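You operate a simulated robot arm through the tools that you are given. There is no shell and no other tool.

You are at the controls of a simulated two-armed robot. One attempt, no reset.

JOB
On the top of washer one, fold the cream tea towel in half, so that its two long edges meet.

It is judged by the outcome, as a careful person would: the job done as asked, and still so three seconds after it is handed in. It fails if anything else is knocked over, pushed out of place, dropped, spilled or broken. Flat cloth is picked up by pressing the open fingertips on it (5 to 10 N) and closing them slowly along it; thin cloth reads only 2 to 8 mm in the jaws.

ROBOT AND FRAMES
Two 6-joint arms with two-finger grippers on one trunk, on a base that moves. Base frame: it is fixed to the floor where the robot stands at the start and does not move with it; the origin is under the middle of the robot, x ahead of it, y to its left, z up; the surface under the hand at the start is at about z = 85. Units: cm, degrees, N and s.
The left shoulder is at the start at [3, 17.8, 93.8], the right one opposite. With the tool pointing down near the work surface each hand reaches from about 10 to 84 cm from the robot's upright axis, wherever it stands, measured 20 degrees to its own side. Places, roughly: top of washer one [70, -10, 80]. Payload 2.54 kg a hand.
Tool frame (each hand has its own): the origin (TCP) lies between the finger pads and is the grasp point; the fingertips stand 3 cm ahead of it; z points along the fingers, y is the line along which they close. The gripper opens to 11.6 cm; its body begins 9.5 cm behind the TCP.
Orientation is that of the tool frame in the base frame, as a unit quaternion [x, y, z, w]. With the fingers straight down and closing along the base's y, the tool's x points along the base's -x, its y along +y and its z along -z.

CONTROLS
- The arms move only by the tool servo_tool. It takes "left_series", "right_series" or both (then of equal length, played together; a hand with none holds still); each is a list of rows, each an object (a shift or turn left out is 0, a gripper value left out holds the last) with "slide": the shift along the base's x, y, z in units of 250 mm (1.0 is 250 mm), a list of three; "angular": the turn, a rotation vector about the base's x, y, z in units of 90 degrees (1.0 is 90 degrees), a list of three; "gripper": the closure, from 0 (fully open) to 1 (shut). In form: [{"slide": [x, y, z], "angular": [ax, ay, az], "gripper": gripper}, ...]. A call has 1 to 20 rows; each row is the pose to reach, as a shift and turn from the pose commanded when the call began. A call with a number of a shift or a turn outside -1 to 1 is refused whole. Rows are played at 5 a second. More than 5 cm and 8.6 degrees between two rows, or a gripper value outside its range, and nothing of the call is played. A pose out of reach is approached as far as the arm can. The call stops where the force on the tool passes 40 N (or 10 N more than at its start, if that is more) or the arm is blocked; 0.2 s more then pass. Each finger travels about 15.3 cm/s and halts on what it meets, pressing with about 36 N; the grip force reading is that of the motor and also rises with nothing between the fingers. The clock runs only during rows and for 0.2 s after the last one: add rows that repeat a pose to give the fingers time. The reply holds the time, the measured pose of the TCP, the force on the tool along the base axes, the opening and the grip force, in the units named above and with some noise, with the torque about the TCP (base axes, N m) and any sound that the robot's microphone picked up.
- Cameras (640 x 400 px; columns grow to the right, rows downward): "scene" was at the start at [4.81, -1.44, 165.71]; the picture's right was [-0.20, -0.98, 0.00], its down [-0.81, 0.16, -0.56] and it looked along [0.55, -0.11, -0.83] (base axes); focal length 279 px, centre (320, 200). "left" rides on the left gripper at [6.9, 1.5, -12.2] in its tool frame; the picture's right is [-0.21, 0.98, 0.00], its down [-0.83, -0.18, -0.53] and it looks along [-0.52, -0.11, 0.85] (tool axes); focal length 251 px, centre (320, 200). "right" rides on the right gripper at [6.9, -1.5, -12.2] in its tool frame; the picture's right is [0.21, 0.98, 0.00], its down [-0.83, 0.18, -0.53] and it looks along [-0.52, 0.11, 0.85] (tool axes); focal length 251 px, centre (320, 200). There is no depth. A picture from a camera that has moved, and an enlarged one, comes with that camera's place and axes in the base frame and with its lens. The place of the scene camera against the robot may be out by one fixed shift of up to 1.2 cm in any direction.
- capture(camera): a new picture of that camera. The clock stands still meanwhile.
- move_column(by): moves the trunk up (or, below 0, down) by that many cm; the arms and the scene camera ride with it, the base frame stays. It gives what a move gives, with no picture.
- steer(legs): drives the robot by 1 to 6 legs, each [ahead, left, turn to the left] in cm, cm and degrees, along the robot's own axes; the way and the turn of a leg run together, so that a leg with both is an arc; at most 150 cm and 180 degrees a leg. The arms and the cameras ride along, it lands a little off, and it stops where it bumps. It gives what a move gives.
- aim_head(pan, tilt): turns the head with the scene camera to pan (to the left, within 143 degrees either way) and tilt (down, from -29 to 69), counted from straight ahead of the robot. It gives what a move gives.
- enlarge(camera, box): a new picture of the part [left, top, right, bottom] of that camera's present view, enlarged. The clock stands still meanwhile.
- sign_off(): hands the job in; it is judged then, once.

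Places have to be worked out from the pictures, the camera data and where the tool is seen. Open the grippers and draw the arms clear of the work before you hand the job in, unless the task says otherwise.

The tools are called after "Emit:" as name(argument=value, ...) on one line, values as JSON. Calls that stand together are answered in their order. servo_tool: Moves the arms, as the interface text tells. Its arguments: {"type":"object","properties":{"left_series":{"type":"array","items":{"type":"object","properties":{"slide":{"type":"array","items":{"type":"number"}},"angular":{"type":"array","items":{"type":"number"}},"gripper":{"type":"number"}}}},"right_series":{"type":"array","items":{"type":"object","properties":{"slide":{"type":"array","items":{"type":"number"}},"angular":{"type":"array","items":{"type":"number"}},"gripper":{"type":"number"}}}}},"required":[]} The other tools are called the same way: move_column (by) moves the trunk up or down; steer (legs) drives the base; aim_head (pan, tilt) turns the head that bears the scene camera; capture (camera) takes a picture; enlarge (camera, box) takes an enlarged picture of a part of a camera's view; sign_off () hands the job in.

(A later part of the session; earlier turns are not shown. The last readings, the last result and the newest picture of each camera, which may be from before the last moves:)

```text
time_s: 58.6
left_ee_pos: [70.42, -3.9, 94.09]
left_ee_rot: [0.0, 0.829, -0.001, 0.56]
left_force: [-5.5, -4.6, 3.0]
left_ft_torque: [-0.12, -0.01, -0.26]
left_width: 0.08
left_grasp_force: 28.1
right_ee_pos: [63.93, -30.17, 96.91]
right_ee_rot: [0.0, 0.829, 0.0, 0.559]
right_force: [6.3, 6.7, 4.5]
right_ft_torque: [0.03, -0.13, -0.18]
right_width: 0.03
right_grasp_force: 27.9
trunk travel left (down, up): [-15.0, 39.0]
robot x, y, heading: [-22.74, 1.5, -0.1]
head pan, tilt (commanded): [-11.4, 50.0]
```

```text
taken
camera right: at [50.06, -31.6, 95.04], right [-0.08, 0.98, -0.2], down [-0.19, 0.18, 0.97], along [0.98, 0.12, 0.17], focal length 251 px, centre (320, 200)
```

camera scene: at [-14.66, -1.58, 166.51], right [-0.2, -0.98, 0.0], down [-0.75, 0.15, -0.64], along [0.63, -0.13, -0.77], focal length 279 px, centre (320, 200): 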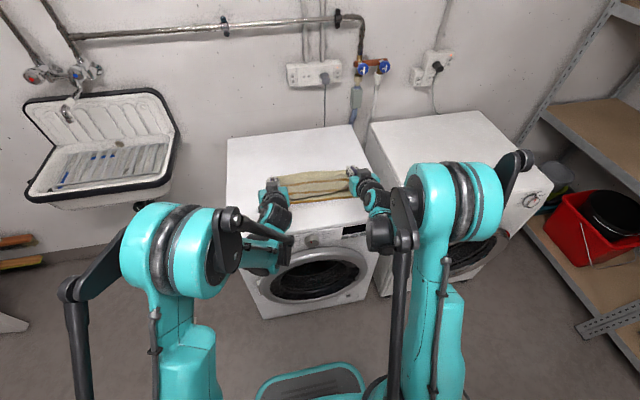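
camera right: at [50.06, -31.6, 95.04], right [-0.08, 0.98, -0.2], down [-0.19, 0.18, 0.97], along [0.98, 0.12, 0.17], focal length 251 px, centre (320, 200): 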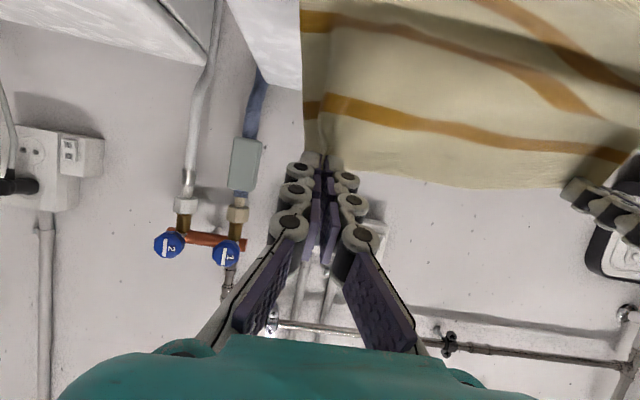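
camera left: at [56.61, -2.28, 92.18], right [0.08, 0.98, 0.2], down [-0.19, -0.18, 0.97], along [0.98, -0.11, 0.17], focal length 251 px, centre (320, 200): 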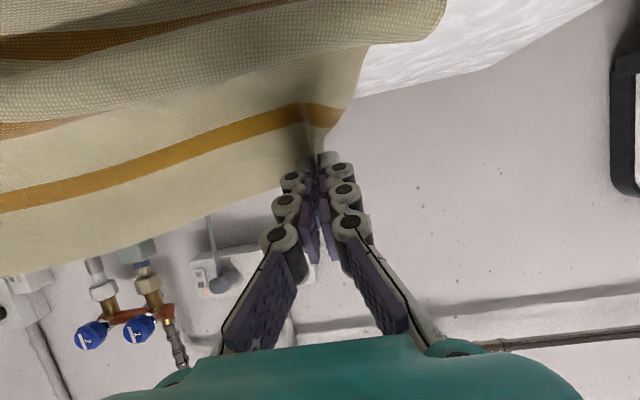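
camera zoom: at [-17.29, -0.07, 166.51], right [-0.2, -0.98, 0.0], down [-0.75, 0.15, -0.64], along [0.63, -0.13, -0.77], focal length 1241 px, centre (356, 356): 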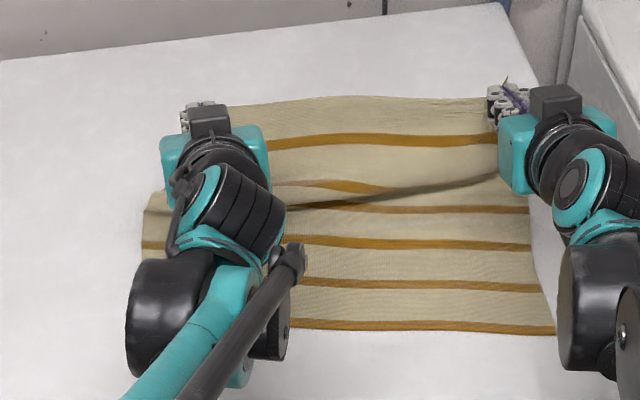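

A hump of slack remains on the left side of the lower layer. I'll drive forward 6 cm (and 1 cm right, along the fold normal) to pull that slack out flat.

Emit:
steer(legs=[[6, -1, 0]])

Emit:
enlarge(camera="scene", box=[230, 120, 390, 220])

Emit:
capture(camera="left")

Emit:
capture(camera="right")

```text
time_s: 59.6
left_ee_pos: [76.55, -4.74, 93.77]
left_ee_rot: [0.0, 0.829, 0.0, 0.559]
left_force: [-3.2, 0.8, 0.8]
left_ft_torque: [-0.06, -0.02, -0.17]
left_width: 0.11
left_grasp_force: 27.9
right_ee_pos: [70.01, -31.1, 96.71]
right_ee_rot: [-0.001, 0.829, 0.001, 0.559]
right_force: [1.3, 1.4, -3.7]
right_ft_torque: [-0.07, -0.1, -0.31]
right_width: 0.11
right_grasp_force: 29.0
trunk travel left (down, up): [-15.0, 39.0]
robot x, y, heading: [-16.51, 0.46, 0.2]
head pan, tilt (commanded): [-11.4, 50.0]
```

```text
4.00 times, centred on (310, 170) of scene
camera zoom: at [-11.05, -1.11, 166.49], right [-0.2, -0.98, 0.0], down [-0.75, 0.15, -0.64], along [0.63, -0.13, -0.77], focal length 1117 px, centre (360, 320)
```

zoom: 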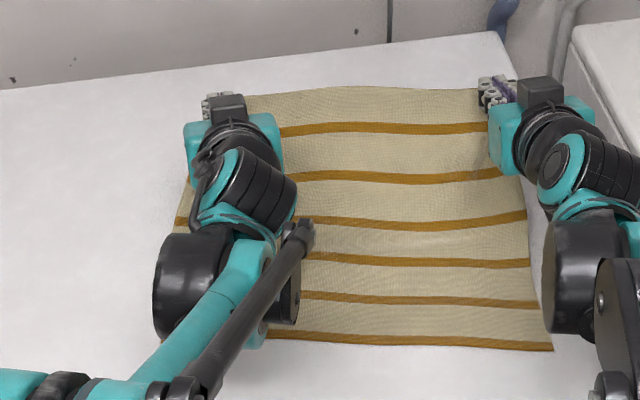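

```text
taken
camera left: at [62.72, -3.23, 92.05], right [0.08, 0.98, 0.2], down [-0.18, -0.18, 0.97], along [0.98, -0.11, 0.17], focal length 251 px, centre (320, 200)
```

left: 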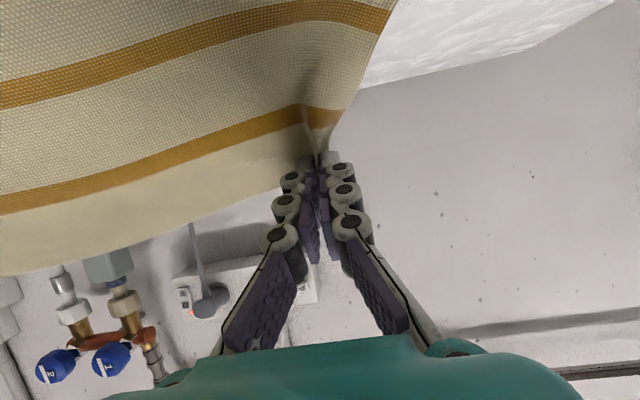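

```text
taken
camera right: at [56.19, -32.58, 94.91], right [-0.08, 0.98, -0.2], down [-0.18, 0.18, 0.97], along [0.98, 0.12, 0.17], focal length 251 px, centre (320, 200)
```

right: 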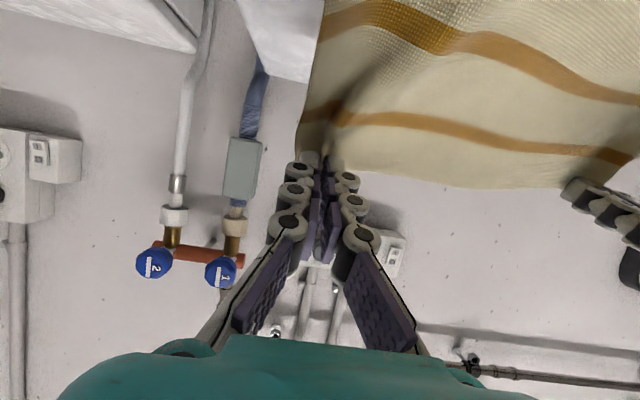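

The towel is smooth and flat again. The near edge runs from NR (48.5, -31.5) with about a 13.5° slant, putting the fold axis at L (70.2, -4.8), R (64.0, -30.9). This time I'll use a tighter arc (about 11.5 cm radius) on both sides so the fold line isn't pulled back, moving perpendicular to the edge.

Emit:
servo_tool(left_series=[{"slide": [-0.05, -0.011, 0.05], "gripper": 1.0}, {"slide": [-0.1, -0.022, 0.09], "gripper": 1.0}, {"slide": [-0.15, -0.033, 0.114], "gripper": 1.0}, {"slide": [-0.19, -0.044, 0.124], "gripper": 1.0}], right_series=[{"slide": [-0.046, -0.009, 0.01], "gripper": 1.0}, {"slide": [-0.092, -0.018, 0.015], "gripper": 1.0}, {"slide": [-0.138, -0.027, 0.01], "gripper": 1.0}, {"slide": [-0.176, -0.034, 0.008], "gripper": 1.0}])

Emit:
steer(legs=[[-8.75, 2.1, 0]])

Emit:
enlarge(camera="scene", box=[240, 120, 384, 210])

Emit:
capture(camera="left")

Emit:
capture(camera="right")

```text
time_s: 60.6
left_ee_pos: [71.52, -5.95, 97.19]
left_ee_rot: [-0.001, 0.828, 0.001, 0.56]
left_force: [-0.3, -0.9, 0.2]
left_ft_torque: [-0.02, 0.0, -0.04]
left_width: 0.4
left_grasp_force: 30.4
right_ee_pos: [65.7, -32.01, 97.01]
right_ee_rot: [-0.001, 0.829, 0.0, 0.56]
right_force: [-5.6, -0.8, 5.9]
right_ft_torque: [0.12, 0.21, 0.28]
right_width: 0.01
right_grasp_force: 25.6
trunk travel left (down, up): [-15.0, 39.0]
robot x, y, heading: [-16.91, 0.34, 0.3]
head pan, tilt (commanded): [-11.4, 50.0]
```

```text
time_s: 61.7
left_ee_pos: [62.7, -3.68, 97.37]
left_ee_rot: [-0.002, 0.829, 0.001, 0.56]
left_force: [0.9, 1.0, 0.2]
left_ft_torque: [-0.01, 0.02, -0.01]
left_width: 0.48
left_grasp_force: 30.9
right_ee_pos: [56.87, -29.71, 97.26]
right_ee_rot: [-0.002, 0.828, 0.001, 0.56]
right_force: [-2.1, -2.7, 3.0]
right_ft_torque: [-0.11, 0.04, -0.22]
right_width: 0.26
right_grasp_force: 36.4
trunk travel left (down, up): [-15.0, 39.0]
robot x, y, heading: [-25.44, 2.63, 0.3]
head pan, tilt (commanded): [-11.4, 50.0]
```

```text
4.44 times, centred on (312, 165) of scene
camera zoom: at [-20.33, 1.08, 166.52], right [-0.19, -0.98, 0.0], down [-0.75, 0.15, -0.64], along [0.63, -0.12, -0.77], focal length 1241 px, centre (356, 356)
```

zoom: 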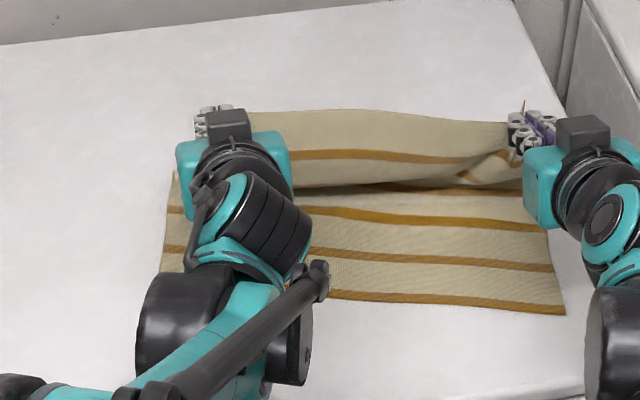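

```text
taken
camera left: at [48.87, -2.13, 95.44], right [0.08, 0.98, 0.2], down [-0.19, -0.18, 0.97], along [0.98, -0.11, 0.17], focal length 251 px, centre (320, 200)
```

left: 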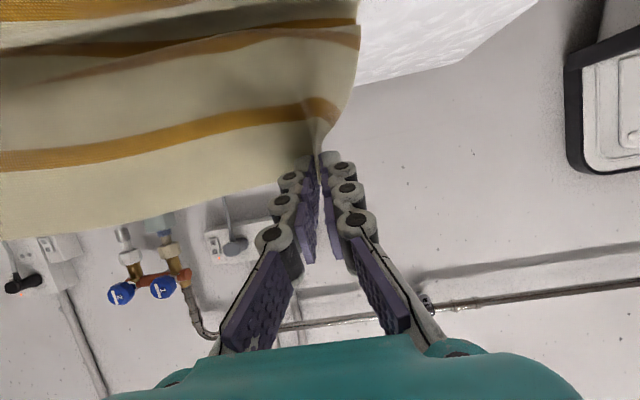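

```text
taken
camera right: at [42.97, -31.11, 95.33], right [-0.08, 0.98, -0.2], down [-0.19, 0.18, 0.97], along [0.98, 0.12, 0.17], focal length 251 px, centre (320, 200)
```

right: 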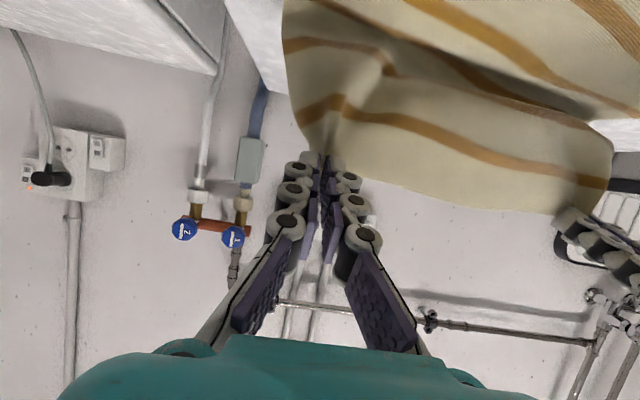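

The left fold is now at about 15.8 cm (good), with the near edge from NR (47.9, -30.8) to NL (56.9, 4.0). I'll continue over and down perpendicular to that edge with slack in the sheet, then check the fold line.

Emit:
servo_tool(left_series=[{"slide": [-0.032, 0.016, -0.018], "gripper": 1.0}, {"slide": [-0.064, 0.032, -0.039], "gripper": 1.0}, {"slide": [-0.102, 0.042, -0.073], "gripper": 1.0}, {"slide": [-0.14, 0.052, -0.107], "gripper": 1.0}, {"slide": [-0.175, 0.061, -0.147], "gripper": 1.0}, {"slide": [-0.21, 0.07, -0.187], "gripper": 1.0}], right_series=[{"slide": [-0.05, 0.017, -0.016], "gripper": 1.0}, {"slide": [-0.099, 0.034, -0.034], "gripper": 1.0}, {"slide": [-0.137, 0.044, -0.068], "gripper": 1.0}, {"slide": [-0.175, 0.054, -0.102], "gripper": 1.0}, {"slide": [-0.21, 0.063, -0.142], "gripper": 1.0}, {"slide": [-0.245, 0.072, -0.182], "gripper": 1.0}])

Emit:
enlarge(camera="scene", box=[240, 120, 384, 210])

Emit:
capture(camera="left")

Emit:
capture(camera="right")

```text
time_s: 63.1
left_ee_pos: [57.53, -1.81, 92.49]
left_ee_rot: [-0.001, 0.828, 0.0, 0.56]
left_force: [-6.4, -2.4, 2.4]
left_ft_torque: [0.03, 0.03, 0.11]
left_width: 0.06
left_grasp_force: 31.3
right_ee_pos: [50.79, -27.89, 92.44]
right_ee_rot: [-0.002, 0.829, 0.001, 0.559]
right_force: [2.2, 1.0, -1.2]
right_ft_torque: [0.01, 0.03, 0.02]
right_width: 0.44
right_grasp_force: 33.7
trunk travel left (down, up): [-15.0, 39.0]
robot x, y, heading: [-25.74, 2.54, 0.1]
head pan, tilt (commanded): [-11.4, 50.0]
```

```text
4.44 times, centred on (312, 165) of scene
camera zoom: at [-20.14, 1.01, 166.51], right [-0.19, -0.98, 0.0], down [-0.75, 0.15, -0.64], along [0.63, -0.12, -0.77], focal length 1241 px, centre (356, 356)
```

zoom: 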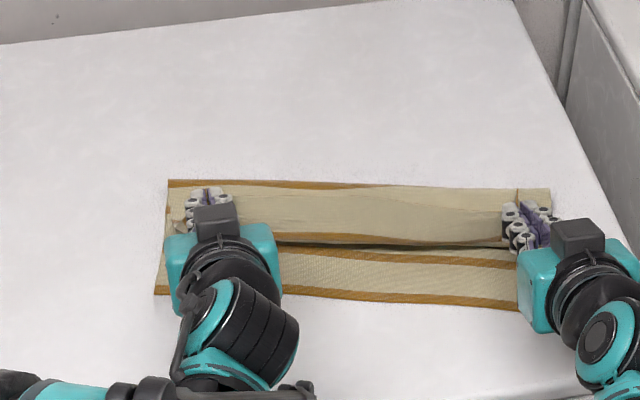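

```text
taken
camera left: at [43.78, -0.23, 90.7], right [0.08, 0.98, 0.2], down [-0.19, -0.18, 0.97], along [0.98, -0.11, 0.17], focal length 251 px, centre (320, 200)
```

left: 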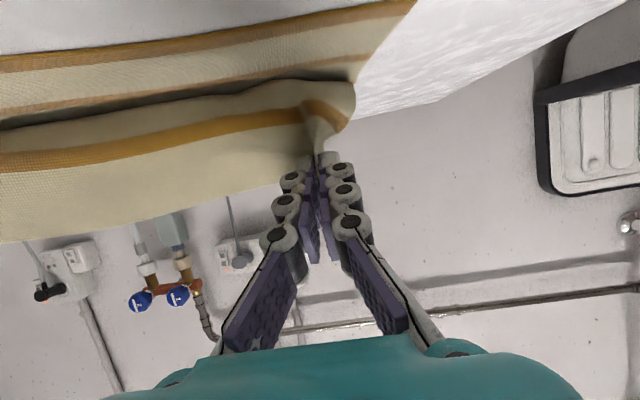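

```text
taken
camera right: at [36.9, -29.39, 90.6], right [-0.08, 0.98, -0.2], down [-0.19, 0.18, 0.97], along [0.98, 0.12, 0.17], focal length 251 px, centre (320, 200)
```

right: 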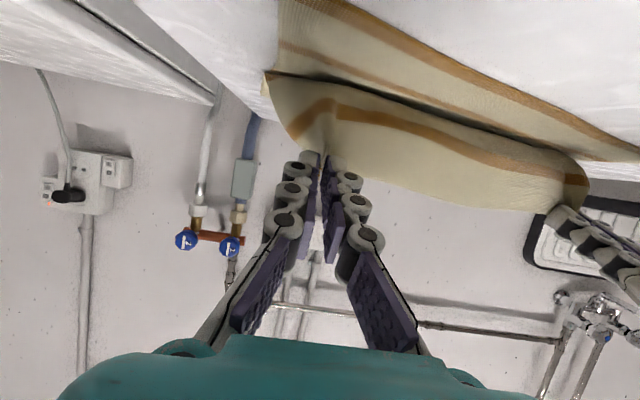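

The fold line now measures about 14.3 cm on the left and 15.6 cm on the right from the near edge, close to half. I'll lower the held edge to just above the lower layer, 2.7 cm inside the near edge, where the sheet becomes nearly taut.

Emit:
servo_tool(left_series=[{"slide": [-0.02, 0.002, -0.04], "gripper": 1.0}, {"slide": [-0.04, 0.004, -0.085], "gripper": 1.0}, {"slide": [-0.056, 0.006, -0.13], "gripper": 1.0}, {"slide": [-0.07, 0.008, -0.17], "gripper": 1.0}, {"slide": [-0.07, 0.008, -0.17], "gripper": 1.0}], right_series=[{"slide": [-0.018, 0.003, -0.04], "gripper": 1.0}, {"slide": [-0.036, 0.006, -0.085], "gripper": 1.0}, {"slide": [-0.05, 0.009, -0.13], "gripper": 1.0}, {"slide": [-0.063, 0.012, -0.168], "gripper": 1.0}, {"slide": [-0.063, 0.012, -0.168], "gripper": 1.0}])

Emit:
enlarge(camera="scene", box=[260, 140, 372, 210])

Emit:
capture(camera="left")

Emit:
capture(camera="right")

```text
time_s: 64.1
left_ee_pos: [56.01, -1.82, 88.97]
left_ee_rot: [0.002, 0.827, 0.0, 0.562]
left_force: [-0.9, -1.0, 15.5]
left_ft_torque: [0.19, 2.66, -0.01]
left_width: 0.59
left_grasp_force: 34.2
right_ee_pos: [48.98, -27.58, 88.64]
right_ee_rot: [-0.001, 0.829, 0.001, 0.559]
right_force: [-1.2, 0.6, 0.7]
right_ft_torque: [0.03, -0.02, 0.03]
right_width: 0.42
right_grasp_force: 31.2
trunk travel left (down, up): [-15.0, 39.0]
robot x, y, heading: [-25.63, 2.71, 0.4]
head pan, tilt (commanded): [-11.4, 50.0]
stopped in row 4 (left hand): the force on the tool passed its limit at 58 N (the readings are from after the stop); the commanded pose is now the measured one
```

```text
5.71 times, centred on (316, 175) of scene
camera zoom: at [-20.33, 1.06, 166.53], right [-0.19, -0.98, 0.0], down [-0.75, 0.15, -0.64], along [0.63, -0.12, -0.77], focal length 1596 px, centre (343, 343)
```

zoom: 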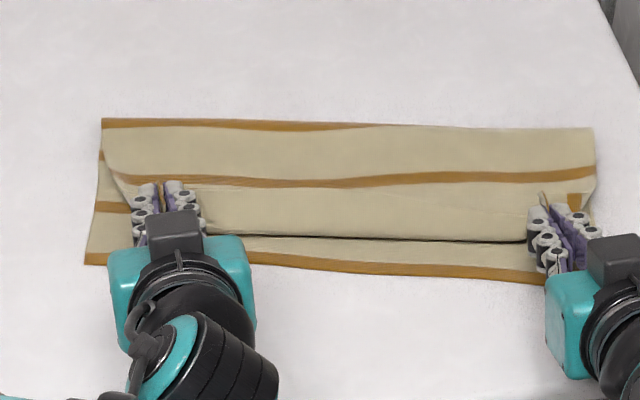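

```text
taken
camera left: at [42.15, -0.25, 87.02], right [0.08, 0.98, 0.2], down [-0.19, -0.18, 0.96], along [0.98, -0.12, 0.17], focal length 251 px, centre (320, 200)
```

left: 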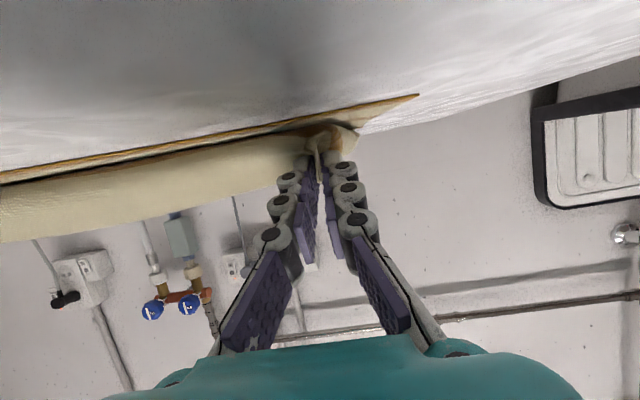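

```text
taken
camera right: at [35.23, -29.0, 86.68], right [-0.08, 0.98, -0.2], down [-0.19, 0.18, 0.97], along [0.98, 0.12, 0.17], focal length 251 px, centre (320, 200)
```

right: 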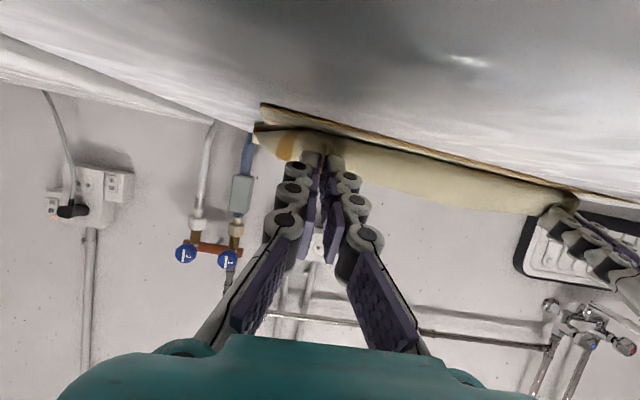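

The left hand's camera housing touched the washer top (brief 58 N), so it's too tilted for that x, and I'll ease it to 60°. The fold line is now well placed (14.2 cm left, 15.0 cm right). I'll pull both hands gently toward me to take up slack so the edge region straightens.

Emit:
servo_tool(left_series=[{"slide": [0.0, 0.0, 0.012], "angular": [0, 0.044, 0], "gripper": 1.0}, {"slide": [0.004, 0.0, 0.012], "angular": [0, 0.0889, 0], "gripper": 1.0}, {"slide": [-0.015, 0.005, 0.003], "angular": [0, 0.0889, 0], "gripper": 1.0}, {"slide": [-0.032, 0.01, -0.006], "angular": [0, 0.0889, 0], "gripper": 1.0}, {"slide": [-0.047, 0.0136, -0.011], "angular": [0, 0.0889, 0], "gripper": 1.0}], right_series=[{"slide": [0.0, 0.0, 0.012], "angular": [0, 0.044, 0], "gripper": 1.0}, {"slide": [0.004, 0.0, 0.012], "angular": [0, 0.0889, 0], "gripper": 1.0}, {"slide": [-0.008, 0.003, 0.008], "angular": [0, 0.0889, 0], "gripper": 1.0}, {"slide": [-0.018, 0.006, 0.004], "angular": [0, 0.0889, 0], "gripper": 1.0}, {"slide": [-0.027, 0.009, 0.002], "angular": [0, 0.0889, 0], "gripper": 1.0}])

Emit:
enlarge(camera="scene", box=[260, 140, 372, 210])

Emit:
enlarge(camera="left", box=[80, 40, 480, 290])

Emit:
enlarge(camera="right", box=[200, 40, 600, 290])

```text
time_s: 65.3
left_ee_pos: [54.83, -1.53, 88.49]
left_ee_rot: [-0.001, 0.864, 0.001, 0.503]
left_force: [-3.4, 0.4, 1.3]
left_ft_torque: [-0.09, 0.01, -0.08]
left_width: 0.04
left_grasp_force: 27.7
right_ee_pos: [48.58, -27.36, 88.45]
right_ee_rot: [-0.001, 0.866, 0.001, 0.5]
right_force: [-1.6, 1.0, 0.0]
right_ft_torque: [-0.14, -0.04, -0.22]
right_width: 0.31
right_grasp_force: 37.2
trunk travel left (down, up): [-15.0, 39.0]
robot x, y, heading: [-25.33, 2.42, 0.3]
head pan, tilt (commanded): [-11.4, 50.0]
```

```text
5.71 times, centred on (316, 175) of scene
camera zoom: at [-20.16, 1.03, 166.51], right [-0.19, -0.98, 0.0], down [-0.75, 0.15, -0.64], along [0.63, -0.12, -0.77], focal length 1596 px, centre (343, 343)
```

zoom: 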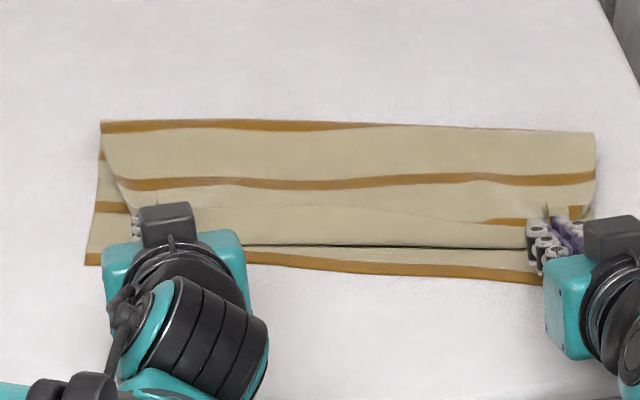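

```text
1.60 times, centred on (280, 165) of left
camera zoom: at [40.87, 0.04, 88.54], right [0.11, 0.98, 0.19], down [-0.06, -0.18, 0.98], along [0.99, -0.12, 0.03], focal length 402 px, centre (384, 256)
```

zoom: 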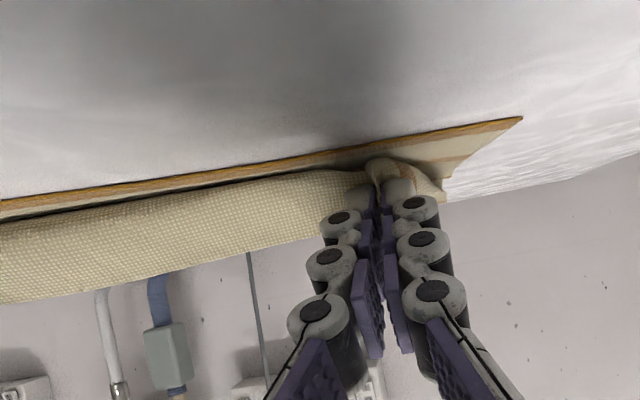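

```text
1.60 times, centred on (400, 165) of right
camera zoom: at [34.55, -28.81, 88.48], right [-0.11, 0.98, -0.19], down [-0.05, 0.18, 0.98], along [0.99, 0.12, 0.03], focal length 402 px, centre (192, 256)
```

zoom: 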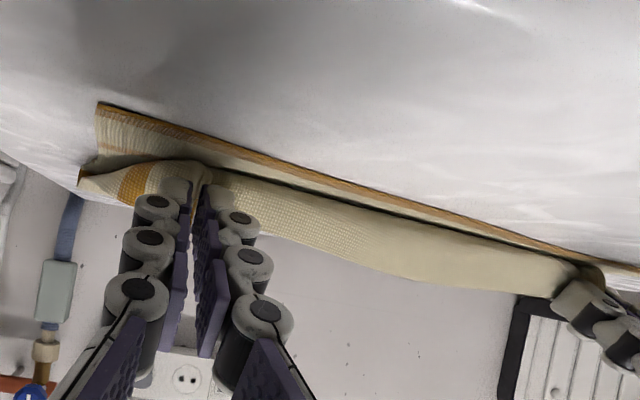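

The fold line is good, but the last ~2.5 cm of the held edge stands up and leans forward as a small hem, because the hands can't turn past it. I'll release both corners gently here and then brush that hem back toward the near edge with the fingertips.

Emit:
servo_tool(left_series=[{"slide": [0, 0, 0], "gripper": 0.95}, {"slide": [0, 0, 0], "gripper": 0.9}, {"slide": [0, 0, 0], "gripper": 0.85}, {"slide": [0, 0, 0], "gripper": 0.8}, {"slide": [0, 0, 0], "gripper": 0.78}], right_series=[{"slide": [0, 0, 0], "gripper": 0.95}, {"slide": [0, 0, 0], "gripper": 0.9}, {"slide": [0, 0, 0], "gripper": 0.85}, {"slide": [0, 0, 0], "gripper": 0.8}, {"slide": [0, 0, 0], "gripper": 0.78}])

Emit:
enlarge(camera="scene", box=[260, 140, 372, 210])

Emit:
enlarge(camera="left", box=[80, 40, 480, 290])

Emit:
enlarge(camera="right", box=[200, 40, 600, 290])

```text
time_s: 66.5
left_ee_pos: [54.96, -1.64, 88.33]
left_ee_rot: [0.001, 0.865, 0.0, 0.503]
left_force: [-0.4, -0.3, -0.1]
left_ft_torque: [0.01, -0.01, 0.0]
left_width: 2.53
left_grasp_force: 0.1
right_ee_pos: [48.72, -27.36, 88.38]
right_ee_rot: [-0.002, 0.866, 0.001, 0.5]
right_force: [0.1, -0.7, -0.4]
right_ft_torque: [-0.03, 0.01, -0.03]
right_width: 2.54
right_grasp_force: 0.0
trunk travel left (down, up): [-15.0, 39.0]
robot x, y, heading: [-24.95, 2.59, 0.1]
head pan, tilt (commanded): [-11.4, 50.0]
```

```text
5.71 times, centred on (316, 175) of scene
camera zoom: at [-20.1, 1.03, 166.51], right [-0.19, -0.98, 0.0], down [-0.75, 0.15, -0.64], along [0.63, -0.12, -0.77], focal length 1596 px, centre (343, 343)
```

zoom: 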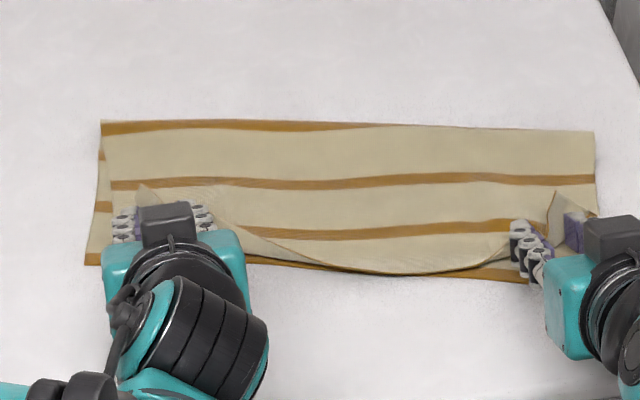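

```text
1.60 times, centred on (280, 165) of left
camera zoom: at [40.91, 0.05, 88.51], right [0.11, 0.98, 0.19], down [-0.06, -0.18, 0.98], along [0.99, -0.12, 0.03], focal length 402 px, centre (384, 256)
```

zoom: 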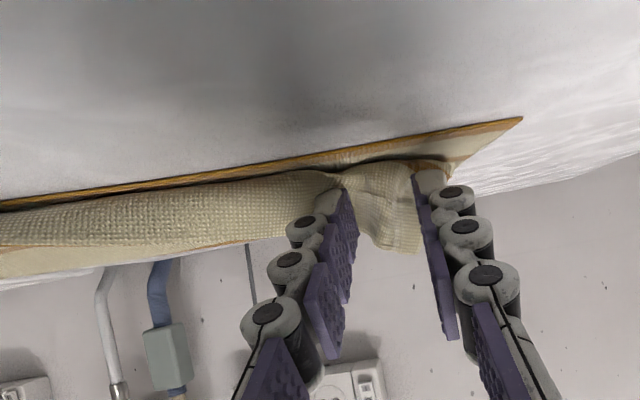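

```text
1.60 times, centred on (400, 165) of right
camera zoom: at [34.59, -28.83, 88.46], right [-0.11, 0.98, -0.19], down [-0.05, 0.18, 0.98], along [0.99, 0.12, 0.03], focal length 402 px, centre (192, 256)
```

zoom: 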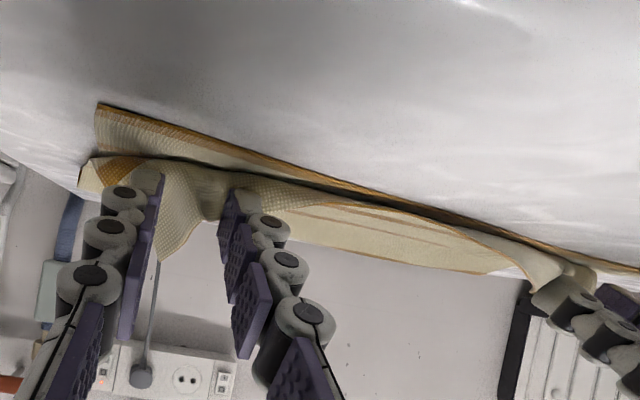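

The middle of the edge sprang back on its own and now lies on the near edge. Only the corners still stand between the fingers, so I'll withdraw both hands back along the finger direction.

Emit:
servo_tool(left_series=[{"slide": [-0.03, 0, 0.012], "gripper": 0.76}, {"slide": [-0.07, 0, 0.03], "gripper": 0.74}, {"slide": [-0.12, 0, 0.06], "gripper": 0.74}, {"slide": [-0.2, 0, 0.12], "gripper": 0.74}, {"slide": [-0.28, 0, 0.18], "gripper": 0.74}], right_series=[{"slide": [-0.03, 0, 0.012], "gripper": 0.76}, {"slide": [-0.07, 0, 0.03], "gripper": 0.74}, {"slide": [-0.12, 0, 0.06], "gripper": 0.74}, {"slide": [-0.2, 0, 0.12], "gripper": 0.74}, {"slide": [-0.28, 0, 0.18], "gripper": 0.74}])

Emit:
enlarge(camera="scene", box=[252, 135, 380, 215])

Emit:
capture(camera="left")

Emit:
capture(camera="right")

```text
time_s: 67.7
left_ee_pos: [47.81, -1.51, 92.84]
left_ee_rot: [0.0, 0.864, 0.001, 0.503]
left_force: [-0.2, -0.4, -0.4]
left_ft_torque: [0.0, -0.01, 0.03]
left_width: 3.03
left_grasp_force: 0.1
right_ee_pos: [41.28, -27.21, 92.92]
right_ee_rot: [-0.002, 0.865, 0.002, 0.501]
right_force: [0.9, -0.4, -0.6]
right_ft_torque: [-0.02, -0.03, 0.01]
right_width: 3.0
right_grasp_force: 0.1
trunk travel left (down, up): [-15.0, 39.0]
robot x, y, heading: [-25.89, 2.09, 0.0]
head pan, tilt (commanded): [-11.4, 50.0]
```

```text
5.00 times, centred on (316, 175) of scene
camera zoom: at [-20.26, 1.05, 166.51], right [-0.19, -0.98, 0.0], down [-0.75, 0.15, -0.64], along [0.63, -0.12, -0.77], focal length 1397 px, centre (340, 325)
```

zoom: 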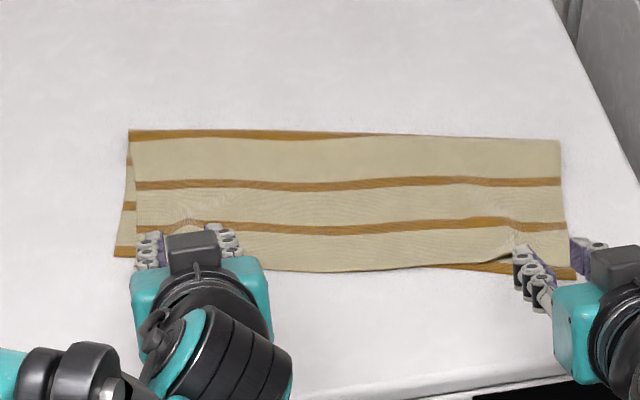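

```text
taken
camera left: at [33.74, 0.15, 92.99], right [0.11, 0.98, 0.19], down [-0.06, -0.18, 0.98], along [0.99, -0.12, 0.04], focal length 251 px, centre (320, 200)
```

left: 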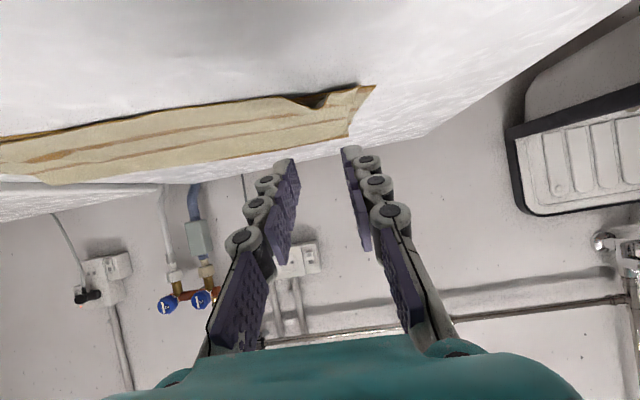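

```text
taken
camera right: at [27.22, -28.67, 92.98], right [-0.11, 0.98, -0.19], down [-0.05, 0.18, 0.98], along [0.99, 0.12, 0.03], focal length 251 px, centre (320, 200)
```

right: 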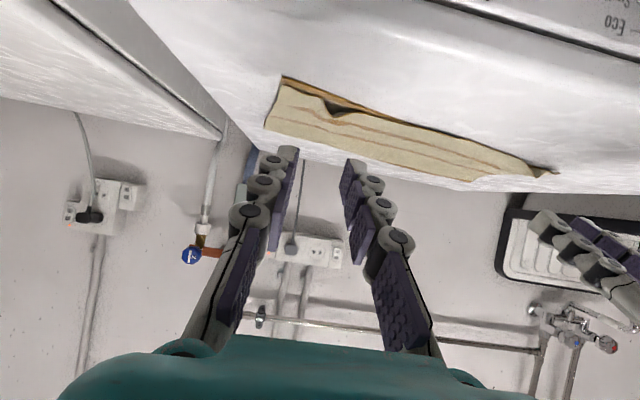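

The whole hem fell back on its own. The top layer shows stripes 4, 5 and 6, with its edge lying near the lower edge. I'll raise and spread the hands to view the result fully.

Emit:
servo_tool(left_series=[{"slide": [-0.02, 0.06, 0.12]}, {"slide": [-0.04, 0.14, 0.24]}, {"slide": [-0.06, 0.24, 0.36]}, {"slide": [-0.08, 0.36, 0.46]}, {"slide": [-0.1, 0.48, 0.54]}], right_series=[{"slide": [-0.02, -0.06, 0.12]}, {"slide": [-0.02, -0.14, 0.24]}, {"slide": [-0.02, -0.24, 0.36]}, {"slide": [-0.02, -0.34, 0.46]}, {"slide": [-0.02, -0.44, 0.54]}])

Emit:
capture(camera="scene")

Emit:
enlarge(camera="scene", box=[260, 140, 372, 210])

```text
time_s: 68.9
left_ee_pos: [45.33, 10.65, 106.41]
left_ee_rot: [0.001, 0.865, 0.0, 0.502]
left_force: [-0.1, 0.2, 0.6]
left_ft_torque: [-0.02, 0.02, 0.01]
left_width: 3.04
left_grasp_force: 0.1
right_ee_pos: [41.18, -38.55, 106.29]
right_ee_rot: [-0.002, 0.866, 0.002, 0.5]
right_force: [0.2, 0.0, -0.4]
right_ft_torque: [0.03, -0.02, -0.03]
right_width: 3.01
right_grasp_force: 0.1
trunk travel left (down, up): [-15.0, 39.0]
robot x, y, heading: [-25.44, 2.62, 0.5]
head pan, tilt (commanded): [-11.4, 50.0]
```

```text
taken
camera scene: at [-20.24, 1.05, 166.51], right [-0.19, -0.98, 0.0], down [-0.75, 0.15, -0.64], along [0.63, -0.12, -0.77], focal length 279 px, centre (320, 200)
```

scene: 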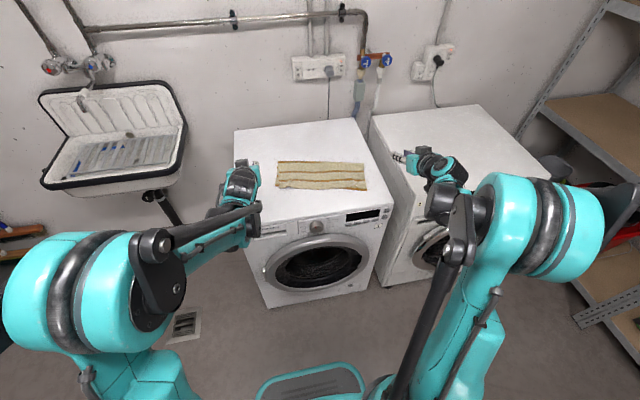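

```text
5.71 times, centred on (316, 175) of scene
camera zoom: at [-20.24, 1.05, 166.51], right [-0.19, -0.98, 0.0], down [-0.75, 0.15, -0.64], along [0.63, -0.12, -0.77], focal length 1596 px, centre (343, 343)
```

zoom: 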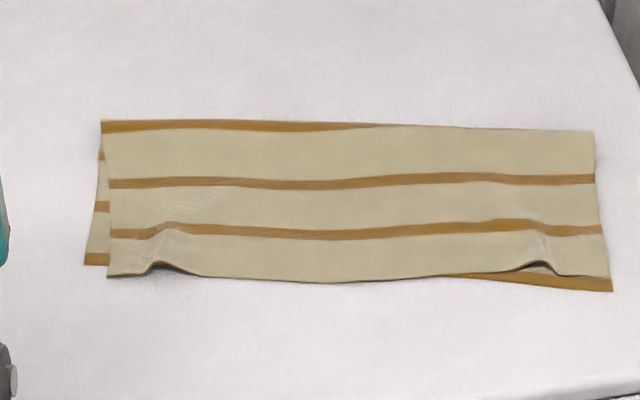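

The fold now looks good: stripes 4–6 are on top and the edges are nearly together, with two small pleats where the corners were held. I'll turn the hands down over the corners to inspect the edge alignment from closer up.

Emit:
servo_tool(left_series=[{"slide": [0.01, -0.03, -0.03], "angular": [0, 0.0834, 0]}, {"slide": [0.02, -0.06, -0.06], "angular": [0, 0.1667, 0]}, {"slide": [0.03, -0.09, -0.1], "angular": [0, 0.25, 0]}, {"slide": [0.04, -0.12, -0.13], "angular": [0, 0.333, 0]}, {"slide": [0.05, -0.15, -0.16], "angular": [0, 0.4167, 0]}, {"slide": [0.06, -0.18, -0.19], "angular": [0, 0.5, 0]}, {"slide": [0.068, -0.21, -0.22], "angular": [0, 0.583, 0]}, {"slide": [0.068, -0.246, -0.25], "angular": [0, 0.667, 0]}], right_series=[{"slide": [-0.01, 0.03, -0.03], "angular": [0, 0.0834, 0]}, {"slide": [-0.02, 0.06, -0.06], "angular": [0, 0.1667, 0]}, {"slide": [-0.03, 0.09, -0.1], "angular": [0, 0.25, 0]}, {"slide": [-0.04, 0.12, -0.13], "angular": [0, 0.333, 0]}, {"slide": [-0.05, 0.15, -0.16], "angular": [0, 0.4167, 0]}, {"slide": [-0.06, 0.18, -0.19], "angular": [0, 0.5, 0]}, {"slide": [-0.068, 0.21, -0.22], "angular": [0, 0.583, 0]}, {"slide": [-0.068, 0.24, -0.25], "angular": [0, 0.667, 0]}])

Emit:
capture(camera="left")

Emit:
capture(camera="right")

```text
time_s: 70.7
left_ee_pos: [47.32, 4.21, 100.13]
left_ee_rot: [0.001, 1.0, 0.0, 0.001]
left_force: [0.4, 1.2, 0.2]
left_ft_torque: [0.04, 0.05, 0.03]
left_width: 3.02
left_grasp_force: 0.2
right_ee_pos: [39.42, -32.28, 100.17]
right_ee_rot: [-0.001, 1.0, 0.002, -0.001]
right_force: [0.4, 0.3, -0.5]
right_ft_torque: [-0.02, 0.06, 0.05]
right_width: 3.02
right_grasp_force: 0.1
trunk travel left (down, up): [-15.0, 39.0]
robot x, y, heading: [-25.49, 2.59, 0.1]
head pan, tilt (commanded): [-11.4, 50.0]
```

```text
taken
camera left: at [40.52, 5.93, 112.29], right [0.22, 0.98, 0.0], down [0.82, -0.18, 0.54], along [0.52, -0.12, -0.84], focal length 251 px, centre (320, 200)
```

left: 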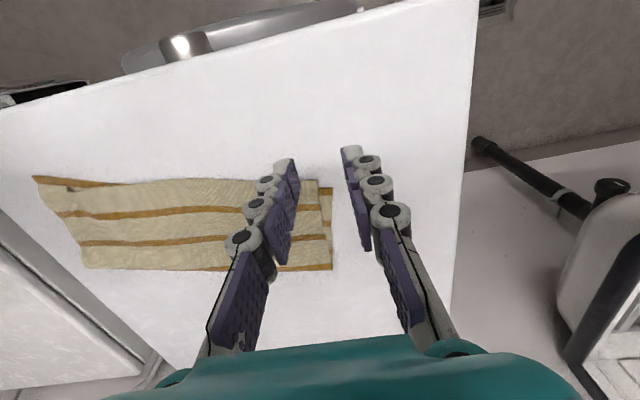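

```text
taken
camera right: at [32.62, -33.84, 112.21], right [-0.22, 0.98, 0.0], down [0.83, 0.18, 0.53], along [0.52, 0.12, -0.85], focal length 251 px, centre (320, 200)
```

right: 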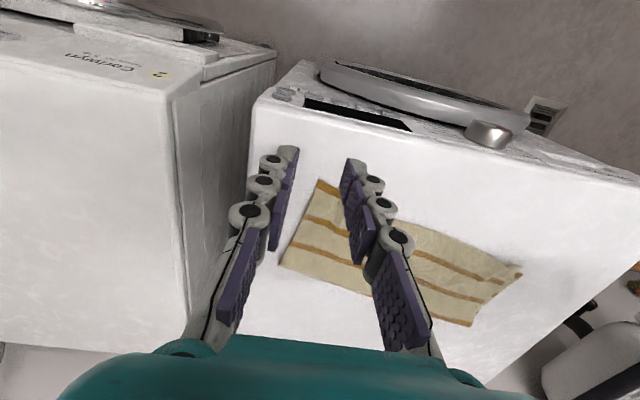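

Emit:
enlarge(camera="left", box=[20, 140, 340, 290])

Emit:
enlarge(camera="right", box=[270, 160, 530, 335])

```text
2.00 times, centred on (180, 215) of left
camera zoom: at [40.52, 5.93, 112.29], right [0.22, 0.98, 0.0], down [0.82, -0.18, 0.54], along [0.52, -0.12, -0.84], focal length 503 px, centre (600, 170)
```

zoom: 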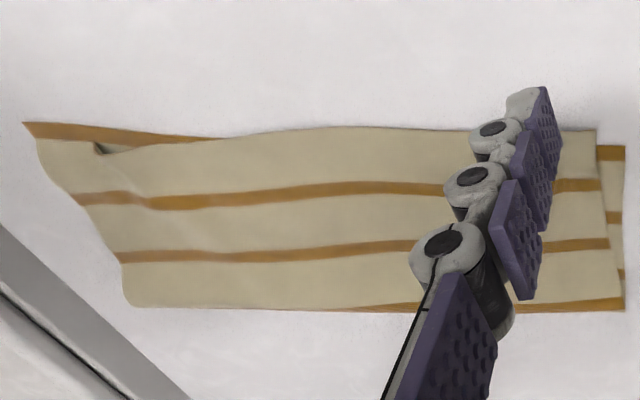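

```text
2.29 times, centred on (400, 248) of right
camera zoom: at [32.62, -33.84, 112.21], right [-0.22, 0.98, 0.0], down [0.83, 0.18, 0.53], along [0.52, 0.12, -0.85], focal length 575 px, centre (137, 91)
```

zoom: 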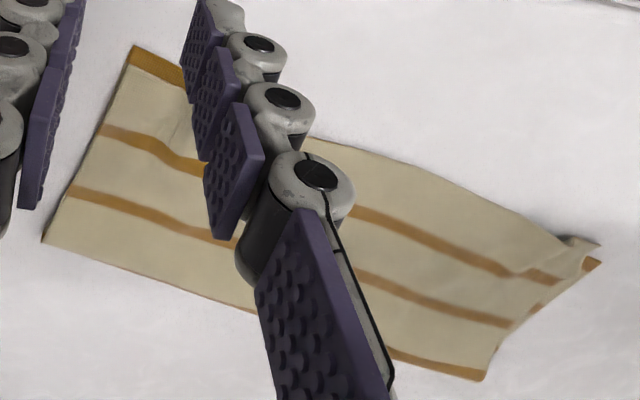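

The top layer is slightly turned relative to the lower one: its left corner overshoots the near edge by about 1.4 cm and its right corner falls short by about 1.1 cm, with small pleats near both. I'll improve this gently, starting on the left. I'll hover there with the fingers straddling the left pleat, aligned with the slanted edge.

Emit:
servo_tool(left_series=[{"slide": [0.1, -0.07, 0], "angular": [0, 0, -0.08], "gripper": 0.7}, {"slide": [0.2, -0.14, -0.05], "angular": [0, 0, -0.156], "gripper": 0.7}, {"slide": [0.29, -0.22, -0.15], "angular": [0, 0, -0.156], "gripper": 0.7}, {"slide": [0.29, -0.22, -0.28], "angular": [0, 0, -0.156], "gripper": 0.7}, {"slide": [0.29, -0.22, -0.38], "angular": [0, 0, -0.156], "gripper": 0.7}, {"slide": [0.29, -0.22, -0.38], "angular": [0, 0, -0.156], "gripper": 0.7}], right_series=[{"slide": [-0.02, -0.02, 0.05]}, {"slide": [-0.04, -0.06, 0.1]}, {"slide": [-0.04, -0.12, 0.15]}, {"slide": [-0.04, -0.16, 0.2]}, {"slide": [-0.04, -0.2, 0.2]}, {"slide": [-0.04, -0.2, 0.2]}])

Emit:
enlarge(camera="left", box=[160, 60, 480, 260])

Emit:
enlarge(camera="scene", box=[260, 140, 372, 210])

```text
time_s: 72.1
left_ee_pos: [52.55, -0.63, 90.59]
left_ee_rot: [0.123, 0.992, 0.0, 0.003]
left_force: [0.4, -1.0, 1.2]
left_ft_torque: [0.0, 0.02, 0.02]
left_width: 3.47
left_grasp_force: 0.0
left hand out of reach, approached as far as the arm can: row 2, 3, 4, 5, 6
right_ee_pos: [38.49, -37.65, 105.35]
right_ee_rot: [-0.001, 1.0, 0.002, 0.0]
right_force: [0.6, -0.6, 0.3]
right_ft_torque: [-0.03, 0.01, 0.02]
right_width: 3.03
right_grasp_force: 0.0
trunk travel left (down, up): [-15.0, 39.0]
robot x, y, heading: [-25.57, 2.39, 0.6]
head pan, tilt (commanded): [-11.4, 50.0]
```

```text
2.00 times, centred on (320, 160) of left
camera zoom: at [46.14, 2.62, 102.77], right [0.45, 0.89, 0.0], down [0.75, -0.38, 0.54], along [0.48, -0.24, -0.84], focal length 503 px, centre (320, 280)
```

zoom: 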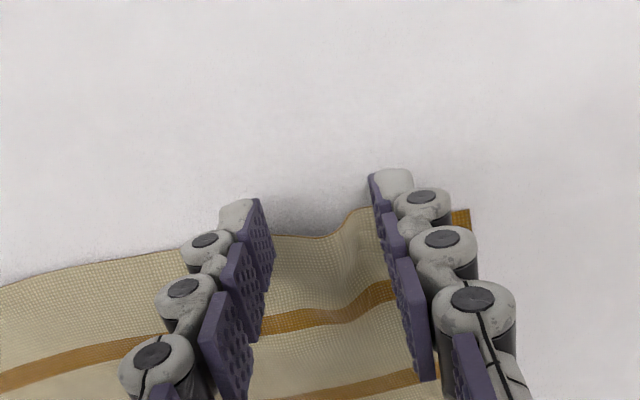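

```text
5.71 times, centred on (316, 175) of scene
camera zoom: at [-20.06, 1.03, 166.51], right [-0.19, -0.98, 0.0], down [-0.75, 0.15, -0.64], along [0.63, -0.12, -0.77], focal length 1596 px, centre (343, 343)
```

zoom: 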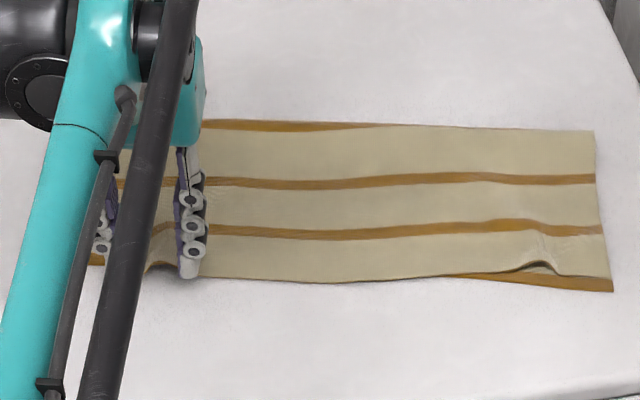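

The left arm is at its reach limit for a downward tool. I'll lift it and drive the base forward 9 cm.

Emit:
servo_tool(left_series=[{"slide": [0, 0, 0.08]}, {"slide": [0, 0, 0.18]}, {"slide": [0, 0, 0.26]}])

Emit:
steer(legs=[[9, 0, 0]])

Emit:
capture(camera="left")

Emit:
enlarge(camera="scene", box=[240, 130, 400, 230])

```text
time_s: 72.9
left_ee_pos: [51.69, -0.28, 97.03]
left_ee_rot: [0.122, 0.992, 0.0, 0.002]
left_force: [-0.5, 0.1, 0.7]
left_ft_torque: [0.02, 0.03, 0.04]
left_width: 3.46
left_grasp_force: 0.0
left hand out of reach, approached as far as the arm can: row 2, 3
right_ee_pos: [38.37, -37.5, 105.28]
right_ee_rot: [-0.002, 1.0, 0.003, 0.0]
right_force: [-0.7, -0.5, 0.4]
right_ft_torque: [-0.03, -0.01, -0.05]
right_width: 3.04
right_grasp_force: 0.0
trunk travel left (down, up): [-15.0, 39.0]
robot x, y, heading: [-25.56, 2.3, 0.0]
head pan, tilt (commanded): [-11.4, 50.0]
```

```text
time_s: 74.0
left_ee_pos: [60.89, -0.41, 96.8]
left_ee_rot: [0.124, 0.992, -0.001, 0.002]
left_force: [0.2, -0.2, -0.4]
left_ft_torque: [0.03, 0.04, 0.0]
left_width: 3.49
left_grasp_force: 0.1
right_ee_pos: [47.55, -37.65, 105.17]
right_ee_rot: [-0.001, 1.0, 0.002, 0.0]
right_force: [0.4, 0.2, -0.5]
right_ft_torque: [-0.02, 0.07, 0.0]
right_width: 3.03
right_grasp_force: 0.1
trunk travel left (down, up): [-15.0, 39.0]
robot x, y, heading: [-16.35, 2.77, 0.4]
head pan, tilt (commanded): [-11.4, 50.0]
```

```text
taken
camera left: at [54.62, 2.73, 109.06], right [0.45, 0.89, 0.0], down [0.75, -0.38, 0.54], along [0.48, -0.24, -0.84], focal length 251 px, centre (320, 200)
```

left: 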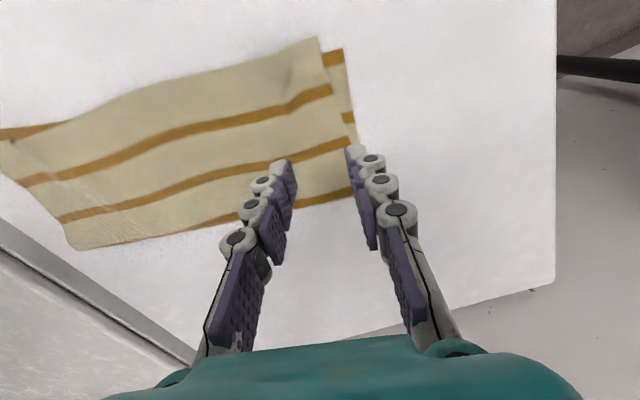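

```text
4.00 times, centred on (320, 180) of scene
camera zoom: at [-10.77, 1.04, 166.5], right [-0.2, -0.98, 0.0], down [-0.75, 0.15, -0.64], along [0.63, -0.13, -0.77], focal length 1117 px, centre (320, 280)
```

zoom: 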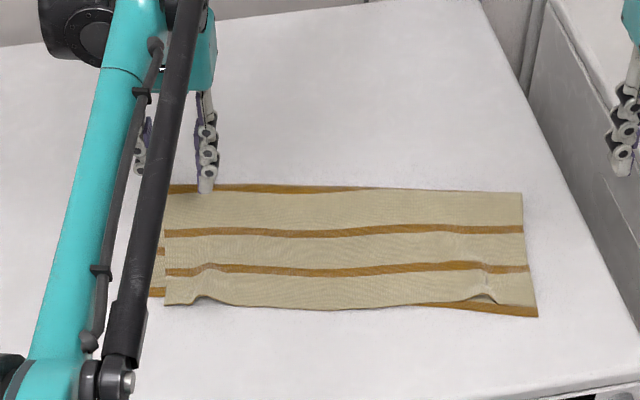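

The left wrist view is clear: the top-left corner is at (54.6, 2.6) versus the lower corner at (56.1, 4.1), with a small pleat around (55.4, -0.6). I'll straddle the pleat and descend to just above the cloth.

Emit:
servo_tool(left_series=[{"slide": [-0.08, -0.004, -0.04], "gripper": 0.7}, {"slide": [-0.16, -0.008, -0.1], "gripper": 0.7}, {"slide": [-0.212, -0.012, -0.2], "gripper": 0.7}, {"slide": [-0.212, -0.012, -0.29], "gripper": 0.7}, {"slide": [-0.212, -0.012, -0.31], "gripper": 0.7}, {"slide": [-0.212, -0.012, -0.31], "gripper": 0.7}])

Emit:
enlarge(camera="left", box=[160, 40, 480, 240])

```text
time_s: 75.4
left_ee_pos: [55.62, -1.15, 89.07]
left_ee_rot: [0.124, 0.992, -0.001, 0.002]
left_force: [-0.3, -0.1, -0.1]
left_ft_torque: [0.01, 0.0, -0.01]
left_width: 3.47
left_grasp_force: 0.1
right_ee_pos: [47.54, -37.55, 105.03]
right_ee_rot: [0.0, 1.0, 0.001, 0.0]
right_force: [-0.3, -0.5, -0.2]
right_ft_torque: [0.01, 0.03, 0.0]
right_width: 3.03
right_grasp_force: 0.1
trunk travel left (down, up): [-15.0, 39.0]
robot x, y, heading: [-16.24, 2.94, 0.2]
head pan, tilt (commanded): [-11.4, 50.0]
```

```text
2.00 times, centred on (320, 140) of left
camera zoom: at [49.24, 2.23, 101.24], right [0.45, 0.89, 0.0], down [0.75, -0.38, 0.54], along [0.48, -0.24, -0.84], focal length 503 px, centre (320, 320)
```

zoom: 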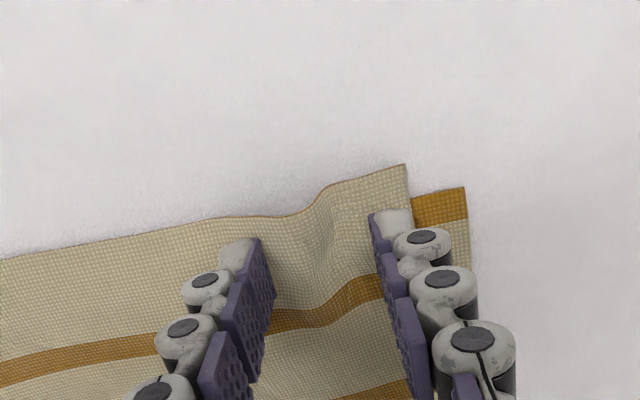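

The fingers straddle the pleat nicely. I'll lower in small steps to light contact.

Emit:
servo_tool(left_series=[{"slide": [0, 0, -0.01]}, {"slide": [0, 0, -0.016]}, {"slide": [0, 0, -0.02]}, {"slide": [0, 0, -0.02]}])

```text
time_s: 76.4
left_ee_pos: [55.44, -0.9, 88.69]
left_ee_rot: [0.125, 0.992, 0.0, 0.003]
left_force: [-0.2, -0.1, 0.8]
left_ft_torque: [-0.02, -0.02, -0.01]
left_width: 3.47
left_grasp_force: 0.0
right_ee_pos: [47.35, -37.54, 105.21]
right_ee_rot: [0.0, 1.0, 0.002, 0.0]
right_force: [0.6, 0.4, 0.2]
right_ft_torque: [-0.01, -0.01, 0.01]
right_width: 3.01
right_grasp_force: 0.1
trunk travel left (down, up): [-15.0, 39.0]
robot x, y, heading: [-16.51, 3.18, 0.1]
head pan, tilt (commanded): [-11.4, 50.0]
```

Emit:
servo_tool(left_series=[{"slide": [0, 0, -0.005]}, {"slide": [0, 0, -0.01]}, {"slide": [0, 0, -0.01]}])

```text
time_s: 77.2
left_ee_pos: [55.53, -0.97, 88.45]
left_ee_rot: [0.125, 0.992, 0.0, 0.003]
left_force: [0.4, -0.9, 0.0]
left_ft_torque: [-0.02, -0.02, 0.01]
left_width: 3.5
left_grasp_force: 0.1
right_ee_pos: [47.46, -37.63, 105.26]
right_ee_rot: [0.0, 1.0, 0.001, -0.001]
right_force: [-0.2, 0.2, -0.7]
right_ft_torque: [0.04, 0.05, 0.01]
right_width: 3.03
right_grasp_force: 0.0
trunk travel left (down, up): [-15.0, 39.0]
robot x, y, heading: [-16.62, 2.7, 0.3]
head pan, tilt (commanded): [-11.4, 50.0]
```

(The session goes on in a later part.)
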